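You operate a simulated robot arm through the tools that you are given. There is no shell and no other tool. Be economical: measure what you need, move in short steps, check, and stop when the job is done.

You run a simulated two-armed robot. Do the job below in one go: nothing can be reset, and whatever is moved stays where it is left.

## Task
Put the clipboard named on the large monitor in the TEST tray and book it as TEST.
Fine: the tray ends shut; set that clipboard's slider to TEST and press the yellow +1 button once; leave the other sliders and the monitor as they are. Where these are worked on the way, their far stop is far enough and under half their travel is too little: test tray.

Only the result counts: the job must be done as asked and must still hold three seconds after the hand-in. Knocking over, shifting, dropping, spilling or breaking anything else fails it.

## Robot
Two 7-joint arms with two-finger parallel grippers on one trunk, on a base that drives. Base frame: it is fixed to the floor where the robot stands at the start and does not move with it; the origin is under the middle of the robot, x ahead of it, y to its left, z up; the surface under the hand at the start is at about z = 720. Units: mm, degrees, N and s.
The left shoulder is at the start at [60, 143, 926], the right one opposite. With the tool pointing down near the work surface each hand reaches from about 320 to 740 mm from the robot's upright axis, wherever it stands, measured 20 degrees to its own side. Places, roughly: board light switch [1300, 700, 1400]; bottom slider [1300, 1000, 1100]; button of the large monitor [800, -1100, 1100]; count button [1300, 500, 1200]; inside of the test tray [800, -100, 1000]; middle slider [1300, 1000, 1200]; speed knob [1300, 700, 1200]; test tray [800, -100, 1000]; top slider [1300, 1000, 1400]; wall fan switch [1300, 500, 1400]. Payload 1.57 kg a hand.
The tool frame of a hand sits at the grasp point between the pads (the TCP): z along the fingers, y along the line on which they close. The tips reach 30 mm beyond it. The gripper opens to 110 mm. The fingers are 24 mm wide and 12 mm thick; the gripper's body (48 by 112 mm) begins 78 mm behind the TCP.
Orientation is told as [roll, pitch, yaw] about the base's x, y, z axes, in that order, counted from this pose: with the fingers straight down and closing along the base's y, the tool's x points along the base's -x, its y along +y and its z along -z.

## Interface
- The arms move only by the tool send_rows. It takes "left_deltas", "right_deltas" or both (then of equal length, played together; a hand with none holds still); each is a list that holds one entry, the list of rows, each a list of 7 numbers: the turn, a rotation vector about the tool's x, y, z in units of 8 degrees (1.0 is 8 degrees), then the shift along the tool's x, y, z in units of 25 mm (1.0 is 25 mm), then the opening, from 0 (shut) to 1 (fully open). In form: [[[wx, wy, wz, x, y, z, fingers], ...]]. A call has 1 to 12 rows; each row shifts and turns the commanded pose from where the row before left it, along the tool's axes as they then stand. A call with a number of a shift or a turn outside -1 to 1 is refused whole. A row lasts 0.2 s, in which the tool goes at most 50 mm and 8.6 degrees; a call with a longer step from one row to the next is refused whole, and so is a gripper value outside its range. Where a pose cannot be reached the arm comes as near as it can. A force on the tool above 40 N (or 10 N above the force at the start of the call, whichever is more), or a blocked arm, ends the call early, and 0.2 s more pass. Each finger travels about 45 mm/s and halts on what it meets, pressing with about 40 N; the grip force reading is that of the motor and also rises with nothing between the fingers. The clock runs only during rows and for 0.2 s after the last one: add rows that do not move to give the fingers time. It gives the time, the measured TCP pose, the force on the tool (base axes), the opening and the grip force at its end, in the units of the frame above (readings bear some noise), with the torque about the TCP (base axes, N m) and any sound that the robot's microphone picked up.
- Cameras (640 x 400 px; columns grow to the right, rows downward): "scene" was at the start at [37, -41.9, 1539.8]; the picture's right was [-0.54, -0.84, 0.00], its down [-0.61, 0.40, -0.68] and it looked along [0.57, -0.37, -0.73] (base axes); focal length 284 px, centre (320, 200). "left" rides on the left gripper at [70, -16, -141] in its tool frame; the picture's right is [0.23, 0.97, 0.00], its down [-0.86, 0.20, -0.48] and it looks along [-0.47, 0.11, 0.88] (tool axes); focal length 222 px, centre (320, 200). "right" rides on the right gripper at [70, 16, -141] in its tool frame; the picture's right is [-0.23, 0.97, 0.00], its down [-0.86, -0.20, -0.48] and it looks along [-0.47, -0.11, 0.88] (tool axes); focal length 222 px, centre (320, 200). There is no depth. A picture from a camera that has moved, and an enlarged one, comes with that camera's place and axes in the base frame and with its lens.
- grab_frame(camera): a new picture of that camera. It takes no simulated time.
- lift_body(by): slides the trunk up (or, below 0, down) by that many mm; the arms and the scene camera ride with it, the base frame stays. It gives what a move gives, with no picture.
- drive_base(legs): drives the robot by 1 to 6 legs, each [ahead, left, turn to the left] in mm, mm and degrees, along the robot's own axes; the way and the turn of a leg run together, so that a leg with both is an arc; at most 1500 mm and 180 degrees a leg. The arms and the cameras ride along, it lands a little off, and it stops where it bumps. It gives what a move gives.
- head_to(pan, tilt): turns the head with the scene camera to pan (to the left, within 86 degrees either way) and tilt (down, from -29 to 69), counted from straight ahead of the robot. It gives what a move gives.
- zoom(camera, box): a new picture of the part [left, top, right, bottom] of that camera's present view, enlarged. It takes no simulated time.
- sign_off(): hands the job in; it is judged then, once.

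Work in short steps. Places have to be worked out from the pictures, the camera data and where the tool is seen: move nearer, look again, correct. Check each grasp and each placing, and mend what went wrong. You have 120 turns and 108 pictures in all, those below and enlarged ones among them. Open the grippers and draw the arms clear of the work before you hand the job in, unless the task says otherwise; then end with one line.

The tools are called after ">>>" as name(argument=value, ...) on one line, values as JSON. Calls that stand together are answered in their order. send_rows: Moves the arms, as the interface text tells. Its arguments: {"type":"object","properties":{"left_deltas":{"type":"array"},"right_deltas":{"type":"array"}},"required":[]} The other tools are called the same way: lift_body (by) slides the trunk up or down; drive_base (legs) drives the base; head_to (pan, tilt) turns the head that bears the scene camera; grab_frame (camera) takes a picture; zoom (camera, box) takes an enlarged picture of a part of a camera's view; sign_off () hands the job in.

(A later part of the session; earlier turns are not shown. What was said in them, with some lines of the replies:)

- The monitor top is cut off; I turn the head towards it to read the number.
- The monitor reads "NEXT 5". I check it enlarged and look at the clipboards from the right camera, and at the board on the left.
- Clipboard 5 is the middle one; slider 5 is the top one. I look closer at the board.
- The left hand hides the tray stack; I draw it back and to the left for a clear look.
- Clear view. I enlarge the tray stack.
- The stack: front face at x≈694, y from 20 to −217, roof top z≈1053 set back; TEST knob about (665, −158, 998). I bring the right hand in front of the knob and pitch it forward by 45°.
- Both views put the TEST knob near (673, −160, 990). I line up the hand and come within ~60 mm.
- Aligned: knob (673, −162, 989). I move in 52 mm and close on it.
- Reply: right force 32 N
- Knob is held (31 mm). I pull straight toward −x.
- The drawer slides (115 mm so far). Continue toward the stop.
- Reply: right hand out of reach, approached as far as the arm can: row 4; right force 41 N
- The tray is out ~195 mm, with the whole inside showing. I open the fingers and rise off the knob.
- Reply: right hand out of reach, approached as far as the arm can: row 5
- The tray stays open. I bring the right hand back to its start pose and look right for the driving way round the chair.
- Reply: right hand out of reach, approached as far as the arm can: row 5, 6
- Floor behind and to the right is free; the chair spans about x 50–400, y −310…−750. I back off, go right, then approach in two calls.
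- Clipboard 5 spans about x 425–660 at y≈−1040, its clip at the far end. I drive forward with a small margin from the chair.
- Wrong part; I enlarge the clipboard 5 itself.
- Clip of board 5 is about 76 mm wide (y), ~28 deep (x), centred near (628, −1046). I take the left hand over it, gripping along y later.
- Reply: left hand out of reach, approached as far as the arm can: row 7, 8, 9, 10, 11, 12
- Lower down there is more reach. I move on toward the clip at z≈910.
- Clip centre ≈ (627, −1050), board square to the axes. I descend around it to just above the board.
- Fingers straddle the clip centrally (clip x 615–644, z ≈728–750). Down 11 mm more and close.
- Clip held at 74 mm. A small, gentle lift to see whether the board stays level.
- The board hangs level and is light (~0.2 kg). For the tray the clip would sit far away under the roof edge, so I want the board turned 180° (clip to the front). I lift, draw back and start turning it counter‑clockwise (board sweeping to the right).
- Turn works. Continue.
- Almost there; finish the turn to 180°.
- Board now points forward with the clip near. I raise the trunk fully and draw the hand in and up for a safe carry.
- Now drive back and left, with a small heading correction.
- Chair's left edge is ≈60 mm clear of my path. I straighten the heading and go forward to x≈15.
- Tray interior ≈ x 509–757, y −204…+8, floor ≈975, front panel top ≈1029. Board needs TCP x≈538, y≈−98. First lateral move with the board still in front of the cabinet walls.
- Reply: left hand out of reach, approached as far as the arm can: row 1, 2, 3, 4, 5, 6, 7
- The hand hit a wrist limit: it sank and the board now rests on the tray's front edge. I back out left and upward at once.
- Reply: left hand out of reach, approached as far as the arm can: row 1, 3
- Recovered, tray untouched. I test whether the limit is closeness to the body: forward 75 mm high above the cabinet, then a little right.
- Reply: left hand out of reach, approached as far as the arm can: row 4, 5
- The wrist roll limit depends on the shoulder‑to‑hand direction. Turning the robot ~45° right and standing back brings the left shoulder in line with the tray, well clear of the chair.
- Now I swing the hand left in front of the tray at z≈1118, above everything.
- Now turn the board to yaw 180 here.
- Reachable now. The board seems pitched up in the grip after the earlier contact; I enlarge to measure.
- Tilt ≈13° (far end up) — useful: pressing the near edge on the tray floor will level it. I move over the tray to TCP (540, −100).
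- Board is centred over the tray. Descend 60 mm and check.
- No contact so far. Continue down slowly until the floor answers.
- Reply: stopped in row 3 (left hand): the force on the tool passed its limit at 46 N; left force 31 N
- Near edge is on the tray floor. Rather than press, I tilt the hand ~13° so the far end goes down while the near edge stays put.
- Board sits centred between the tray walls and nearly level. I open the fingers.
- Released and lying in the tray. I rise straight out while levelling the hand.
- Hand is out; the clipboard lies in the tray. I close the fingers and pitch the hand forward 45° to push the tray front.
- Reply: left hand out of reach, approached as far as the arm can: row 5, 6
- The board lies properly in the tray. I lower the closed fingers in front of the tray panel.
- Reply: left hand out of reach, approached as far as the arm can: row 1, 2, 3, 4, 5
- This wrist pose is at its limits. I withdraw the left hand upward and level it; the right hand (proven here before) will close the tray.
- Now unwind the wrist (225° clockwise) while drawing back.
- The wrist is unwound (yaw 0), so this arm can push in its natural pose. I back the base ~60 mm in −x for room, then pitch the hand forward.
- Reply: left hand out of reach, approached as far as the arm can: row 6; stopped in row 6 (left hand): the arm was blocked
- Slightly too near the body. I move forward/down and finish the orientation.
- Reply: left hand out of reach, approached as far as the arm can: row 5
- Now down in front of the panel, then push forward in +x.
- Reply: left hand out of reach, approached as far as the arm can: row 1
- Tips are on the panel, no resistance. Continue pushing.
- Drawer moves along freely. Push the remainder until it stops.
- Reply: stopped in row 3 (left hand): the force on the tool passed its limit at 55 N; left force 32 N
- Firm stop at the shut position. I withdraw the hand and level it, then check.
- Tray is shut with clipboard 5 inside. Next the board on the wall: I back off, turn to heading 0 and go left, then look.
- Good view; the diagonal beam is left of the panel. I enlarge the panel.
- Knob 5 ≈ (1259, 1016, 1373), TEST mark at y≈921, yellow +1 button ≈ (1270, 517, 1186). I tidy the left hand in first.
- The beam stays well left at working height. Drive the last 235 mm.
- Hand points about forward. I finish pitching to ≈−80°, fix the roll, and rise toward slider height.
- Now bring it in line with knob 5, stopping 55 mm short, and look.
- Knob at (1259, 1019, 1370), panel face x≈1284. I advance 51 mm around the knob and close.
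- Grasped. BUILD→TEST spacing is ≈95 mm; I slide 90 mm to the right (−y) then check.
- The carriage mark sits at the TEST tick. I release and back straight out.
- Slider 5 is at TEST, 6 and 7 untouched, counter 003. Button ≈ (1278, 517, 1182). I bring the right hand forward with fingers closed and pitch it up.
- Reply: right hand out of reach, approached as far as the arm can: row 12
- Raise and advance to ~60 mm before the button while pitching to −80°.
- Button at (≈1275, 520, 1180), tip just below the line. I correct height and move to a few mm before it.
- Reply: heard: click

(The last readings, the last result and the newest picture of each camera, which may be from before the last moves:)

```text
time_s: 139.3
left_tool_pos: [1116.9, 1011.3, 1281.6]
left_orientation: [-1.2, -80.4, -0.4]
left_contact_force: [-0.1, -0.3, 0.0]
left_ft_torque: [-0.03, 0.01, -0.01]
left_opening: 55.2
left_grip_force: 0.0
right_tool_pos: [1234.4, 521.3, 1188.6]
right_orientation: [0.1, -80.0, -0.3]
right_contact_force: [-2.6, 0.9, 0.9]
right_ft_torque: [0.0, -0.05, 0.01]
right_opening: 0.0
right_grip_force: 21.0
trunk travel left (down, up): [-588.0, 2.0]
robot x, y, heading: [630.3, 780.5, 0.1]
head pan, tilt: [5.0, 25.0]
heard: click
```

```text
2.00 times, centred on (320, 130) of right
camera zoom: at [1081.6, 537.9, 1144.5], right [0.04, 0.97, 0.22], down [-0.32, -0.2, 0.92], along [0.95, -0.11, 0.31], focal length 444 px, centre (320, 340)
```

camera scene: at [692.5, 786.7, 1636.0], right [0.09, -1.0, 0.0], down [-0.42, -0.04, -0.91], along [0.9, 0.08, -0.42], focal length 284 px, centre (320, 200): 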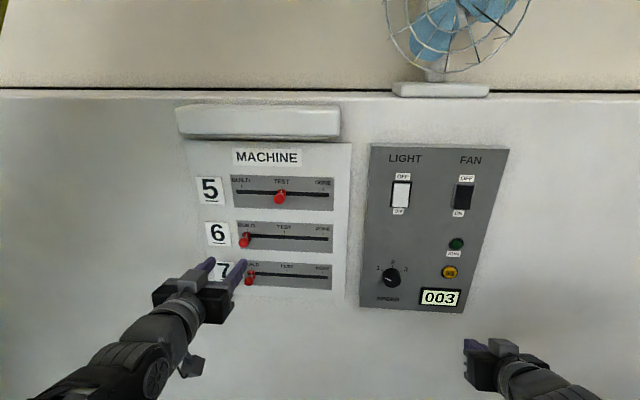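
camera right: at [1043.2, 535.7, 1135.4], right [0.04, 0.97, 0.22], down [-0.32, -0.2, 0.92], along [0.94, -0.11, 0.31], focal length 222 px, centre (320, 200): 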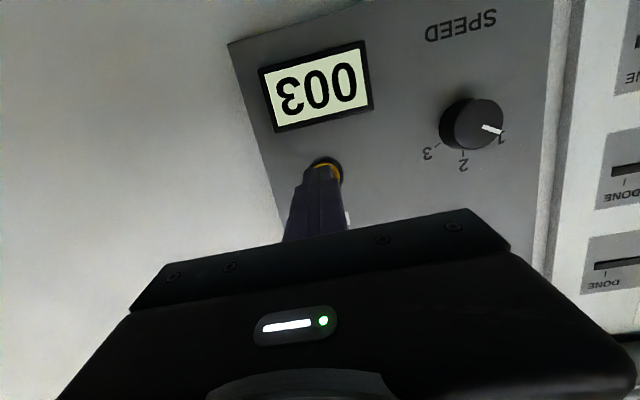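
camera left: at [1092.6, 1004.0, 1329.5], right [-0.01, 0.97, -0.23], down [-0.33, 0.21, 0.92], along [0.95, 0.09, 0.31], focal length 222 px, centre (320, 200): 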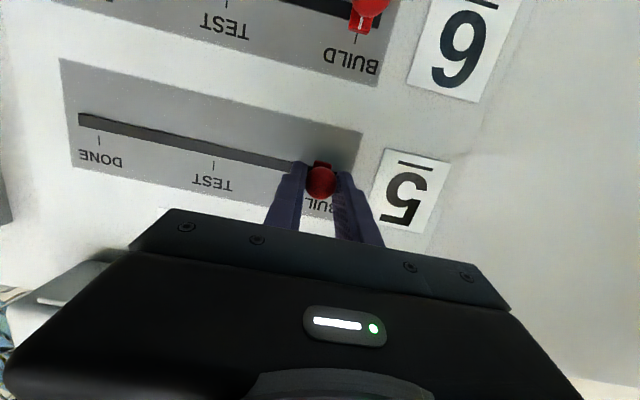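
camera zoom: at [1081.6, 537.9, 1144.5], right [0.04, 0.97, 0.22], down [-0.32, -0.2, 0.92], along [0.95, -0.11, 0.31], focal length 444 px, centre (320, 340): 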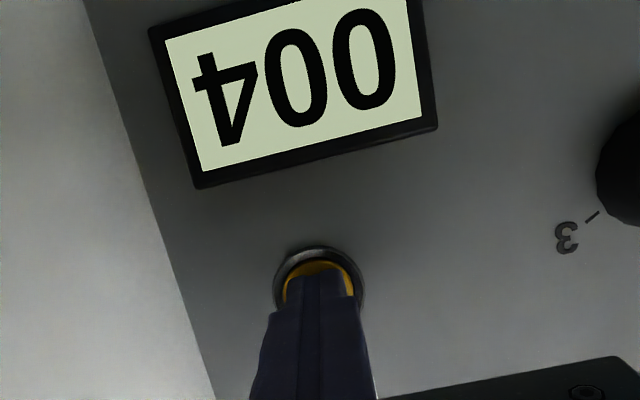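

A click was heard and the counter reads 004. I withdraw the right hand straight back at once, and the left hand too, and open both.

>>> send_rows(right_deltas=[[[0, 0, 0, 0, 0, -1, 0], [0, 0, 0, 0, 0, -1, 0], [0, 0, 0, 0, 0, -1, 0], [0, 0, 0, 0.5, 0, -1, 0], [0, 1, 0, 0.5, 0, -0.5, 1], [0, 1, 0, 0.5, 0, 0, 1], [0, 1, 0, 0, 0, 0, 1], [0, 1, 0, 0, 0, 0, 1]]], left_deltas=[[[0, 0, 0, 0, 0, -0.5, 0.5], [0, 0, 0, 0.5, 0, -0.5, 0.5], [0, 0, 0, 0.5, 0, -0.5, 0.5], [0, 1, 0, 0.5, 0, 0, 1], [0, 1, 0, 0.5, 0, 0, 1], [0, 1, 0, 0.5, 0, 0, 1], [0, 1, 0, 0, 0, 0, 1], [0, 1, 0, 0, 0, 0, 1]]])

>>> drive_base(legs=[[-300, 0, 0]])

>>> grab_frame(camera="scene")

>>> zoom(camera="scene", box=[210, 100, 490, 275])

```text
time_s: 141.2
left_tool_pos: [1089.8, 1017.7, 1249.0]
left_orientation: [-0.2, -40.2, -1.4]
left_contact_force: [0.8, -0.2, -0.4]
left_ft_torque: [-0.01, 0.03, -0.01]
left_opening: 109.9
left_grip_force: 0.0
left hand out of reach, approached as far as the arm can: row 2, 3
right_tool_pos: [1134.7, 515.0, 1179.3]
right_orientation: [0.1, -47.8, -0.2]
right_contact_force: [0.6, -0.5, 0.2]
right_ft_torque: [-0.01, 0.03, 0.01]
right_opening: 86.0
right_grip_force: 0.1
right hand out of reach, approached as far as the arm can: row 4
trunk travel left (down, up): [-588.0, 2.0]
robot x, y, heading: [627.2, 778.3, 0.0]
head pan, tilt: [5.0, 25.0]
```

```text
time_s: 143.2
left_tool_pos: [781.0, 1018.1, 1249.8]
left_orientation: [-0.3, -40.5, -1.1]
left_contact_force: [-0.6, -0.3, 0.4]
left_ft_torque: [0.0, 0.01, 0.0]
left_opening: 110.1
left_grip_force: 0.1
right_tool_pos: [829.5, 518.0, 1180.6]
right_orientation: [0.0, -48.0, 0.1]
right_contact_force: [0.3, -0.3, 0.6]
right_ft_torque: [0.03, -0.01, 0.01]
right_opening: 109.9
right_grip_force: 0.0
trunk travel left (down, up): [-588.0, 2.0]
robot x, y, heading: [323.5, 778.2, 0.2]
head pan, tilt: [5.0, 25.0]
```

```text
20 pictures are left
camera scene: at [386.0, 786.6, 1636.1], right [0.09, -1.0, 0.0], down [-0.42, -0.04, -0.91], along [0.9, 0.08, -0.42], focal length 284 px, centre (320, 200)
```

scene: 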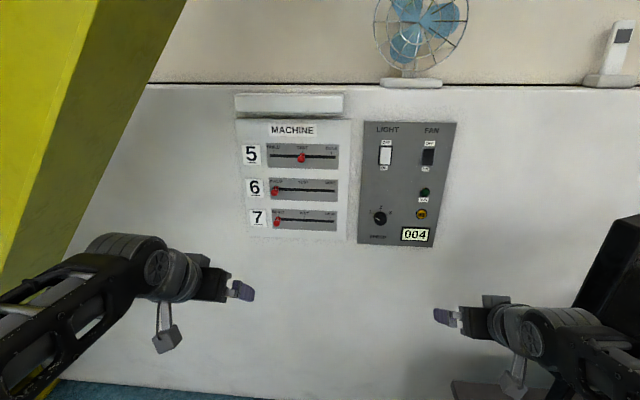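

```text
2.29 times, centred on (350, 188) of scene
camera zoom: at [386.0, 786.6, 1636.1], right [0.09, -1.0, 0.0], down [-0.42, -0.04, -0.91], along [0.9, 0.08, -0.42], focal length 650 px, centre (251, 229)
```

zoom: 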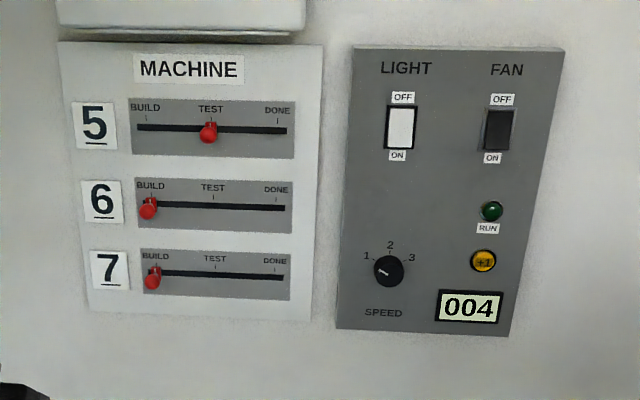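

Board done (5 at TEST, counter 004). A last look at the tray and desk.

>>> head_to(pan=-70, tilt=35)

>>> grab_frame(camera="scene")

```text
time_s: 144.7
left_tool_pos: [782.0, 1018.7, 1250.9]
left_orientation: [-0.2, -40.4, -1.1]
left_contact_force: [-0.3, 0.0, -0.2]
left_ft_torque: [0.01, -0.01, 0.0]
left_opening: 110.2
left_grip_force: 0.1
right_tool_pos: [829.3, 518.8, 1180.4]
right_orientation: [0.0, -48.0, 0.1]
right_contact_force: [-0.8, 0.7, 0.1]
right_ft_torque: [-0.01, 0.0, 0.03]
right_opening: 110.2
right_grip_force: 0.0
trunk travel left (down, up): [-588.0, 2.0]
robot x, y, heading: [324.7, 773.8, 0.4]
head pan, tilt: [-70.0, 35.0]
```

```text
18 pictures are left
camera scene: at [325.9, 695.7, 1620.3], right [-0.94, -0.35, 0.0], down [-0.2, 0.54, -0.82], along [0.28, -0.77, -0.57], focal length 284 px, centre (320, 200)
```

scene: 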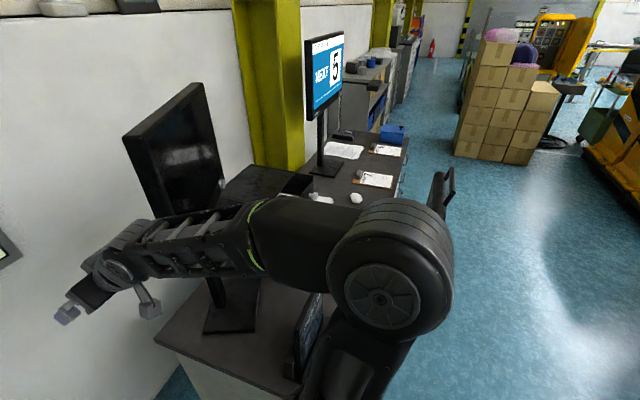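

The arm hides the tray; I back off further for a clear check.

>>> drive_base(legs=[[-600, 0, 0]])

>>> head_to(pan=-30, tilt=27)

>>> grab_frame(camera="scene")

```text
time_s: 148.2
left_tool_pos: [169.3, 1015.9, 1250.6]
left_orientation: [-0.4, -40.3, -1.6]
left_contact_force: [0.3, 0.6, -0.2]
left_ft_torque: [-0.01, 0.0, -0.03]
left_opening: 109.9
left_grip_force: 0.1
right_tool_pos: [212.2, 513.6, 1180.5]
right_orientation: [0.1, -48.0, -0.5]
right_contact_force: [-0.5, -0.3, 0.0]
right_ft_torque: [-0.02, -0.01, 0.01]
right_opening: 110.0
right_grip_force: 0.0
trunk travel left (down, up): [-588.0, 2.0]
robot x, y, heading: [-289.5, 782.6, -0.4]
head pan, tilt: [-70.0, 35.0]
```

```text
time_s: 149.2
left_tool_pos: [170.6, 1015.3, 1249.8]
left_orientation: [-0.1, -40.4, -1.7]
left_contact_force: [-0.2, -0.1, -0.2]
left_ft_torque: [0.01, 0.01, 0.01]
left_opening: 109.9
left_grip_force: 0.0
right_tool_pos: [213.1, 514.0, 1179.2]
right_orientation: [0.0, -48.0, -0.6]
right_contact_force: [-0.8, -0.9, 0.3]
right_ft_torque: [0.0, 0.01, 0.0]
right_opening: 110.1
right_grip_force: 0.0
trunk travel left (down, up): [-588.0, 2.0]
robot x, y, heading: [-291.1, 775.9, -0.7]
head pan, tilt: [-30.0, 27.0]
```

```text
17 pictures are left
camera scene: at [-240.5, 733.9, 1632.8], right [-0.51, -0.86, 0.0], down [-0.39, 0.23, -0.89], along [0.77, -0.45, -0.45], focal length 284 px, centre (320, 200)
```

scene: 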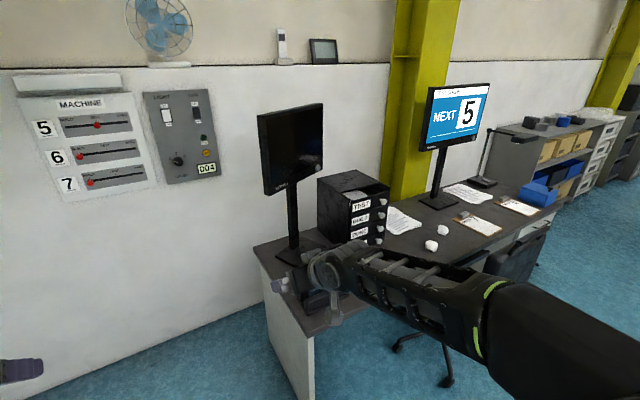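

>>> zoom(camera="scene", box=[290, 150, 410, 260])

```text
3.64 times, centred on (350, 205) of scene
camera zoom: at [-240.5, 733.9, 1632.8], right [-0.51, -0.86, 0.0], down [-0.39, 0.23, -0.89], along [0.77, -0.45, -0.45], focal length 1033 px, centre (211, 182)
```

zoom: 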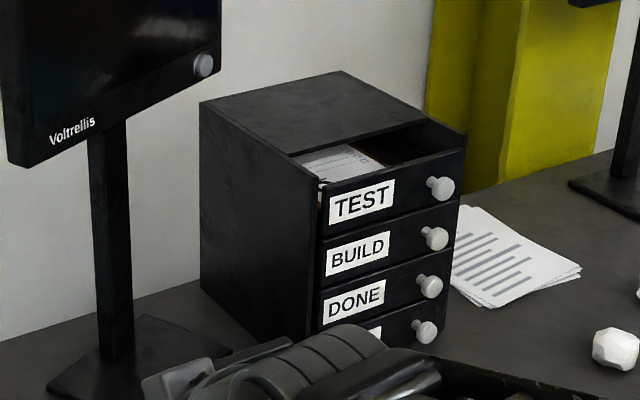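

>>> zoom(camera="scene", box=[335, 180, 385, 220])

```text
10.00 times, centred on (360, 200) of scene
camera zoom: at [-240.5, 733.9, 1632.8], right [-0.51, -0.86, 0.0], down [-0.39, 0.23, -0.89], along [0.77, -0.45, -0.45], focal length 2841 px, centre (-80, 200)
```

zoom: 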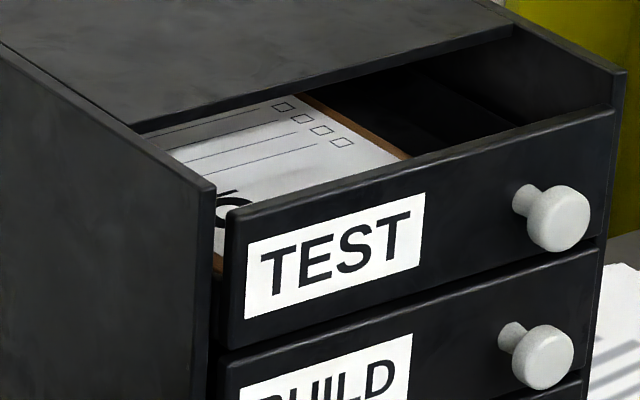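

Triangulating the TEST knob gives the same depth as the BUILD knob, so the tray is flush and shut with clipboard 5 inside. Slider 5 is on TEST, the counter went up once, and both hands are open and clear. I hand in.

>>> sign_off()

```text
The job is handed in.
```

Clipboard 5 is in the shut TEST tray, slider 5 is on TEST, and +1 was pressed once (counter 003 → 004); I left the other two sliders and the monitor alone.
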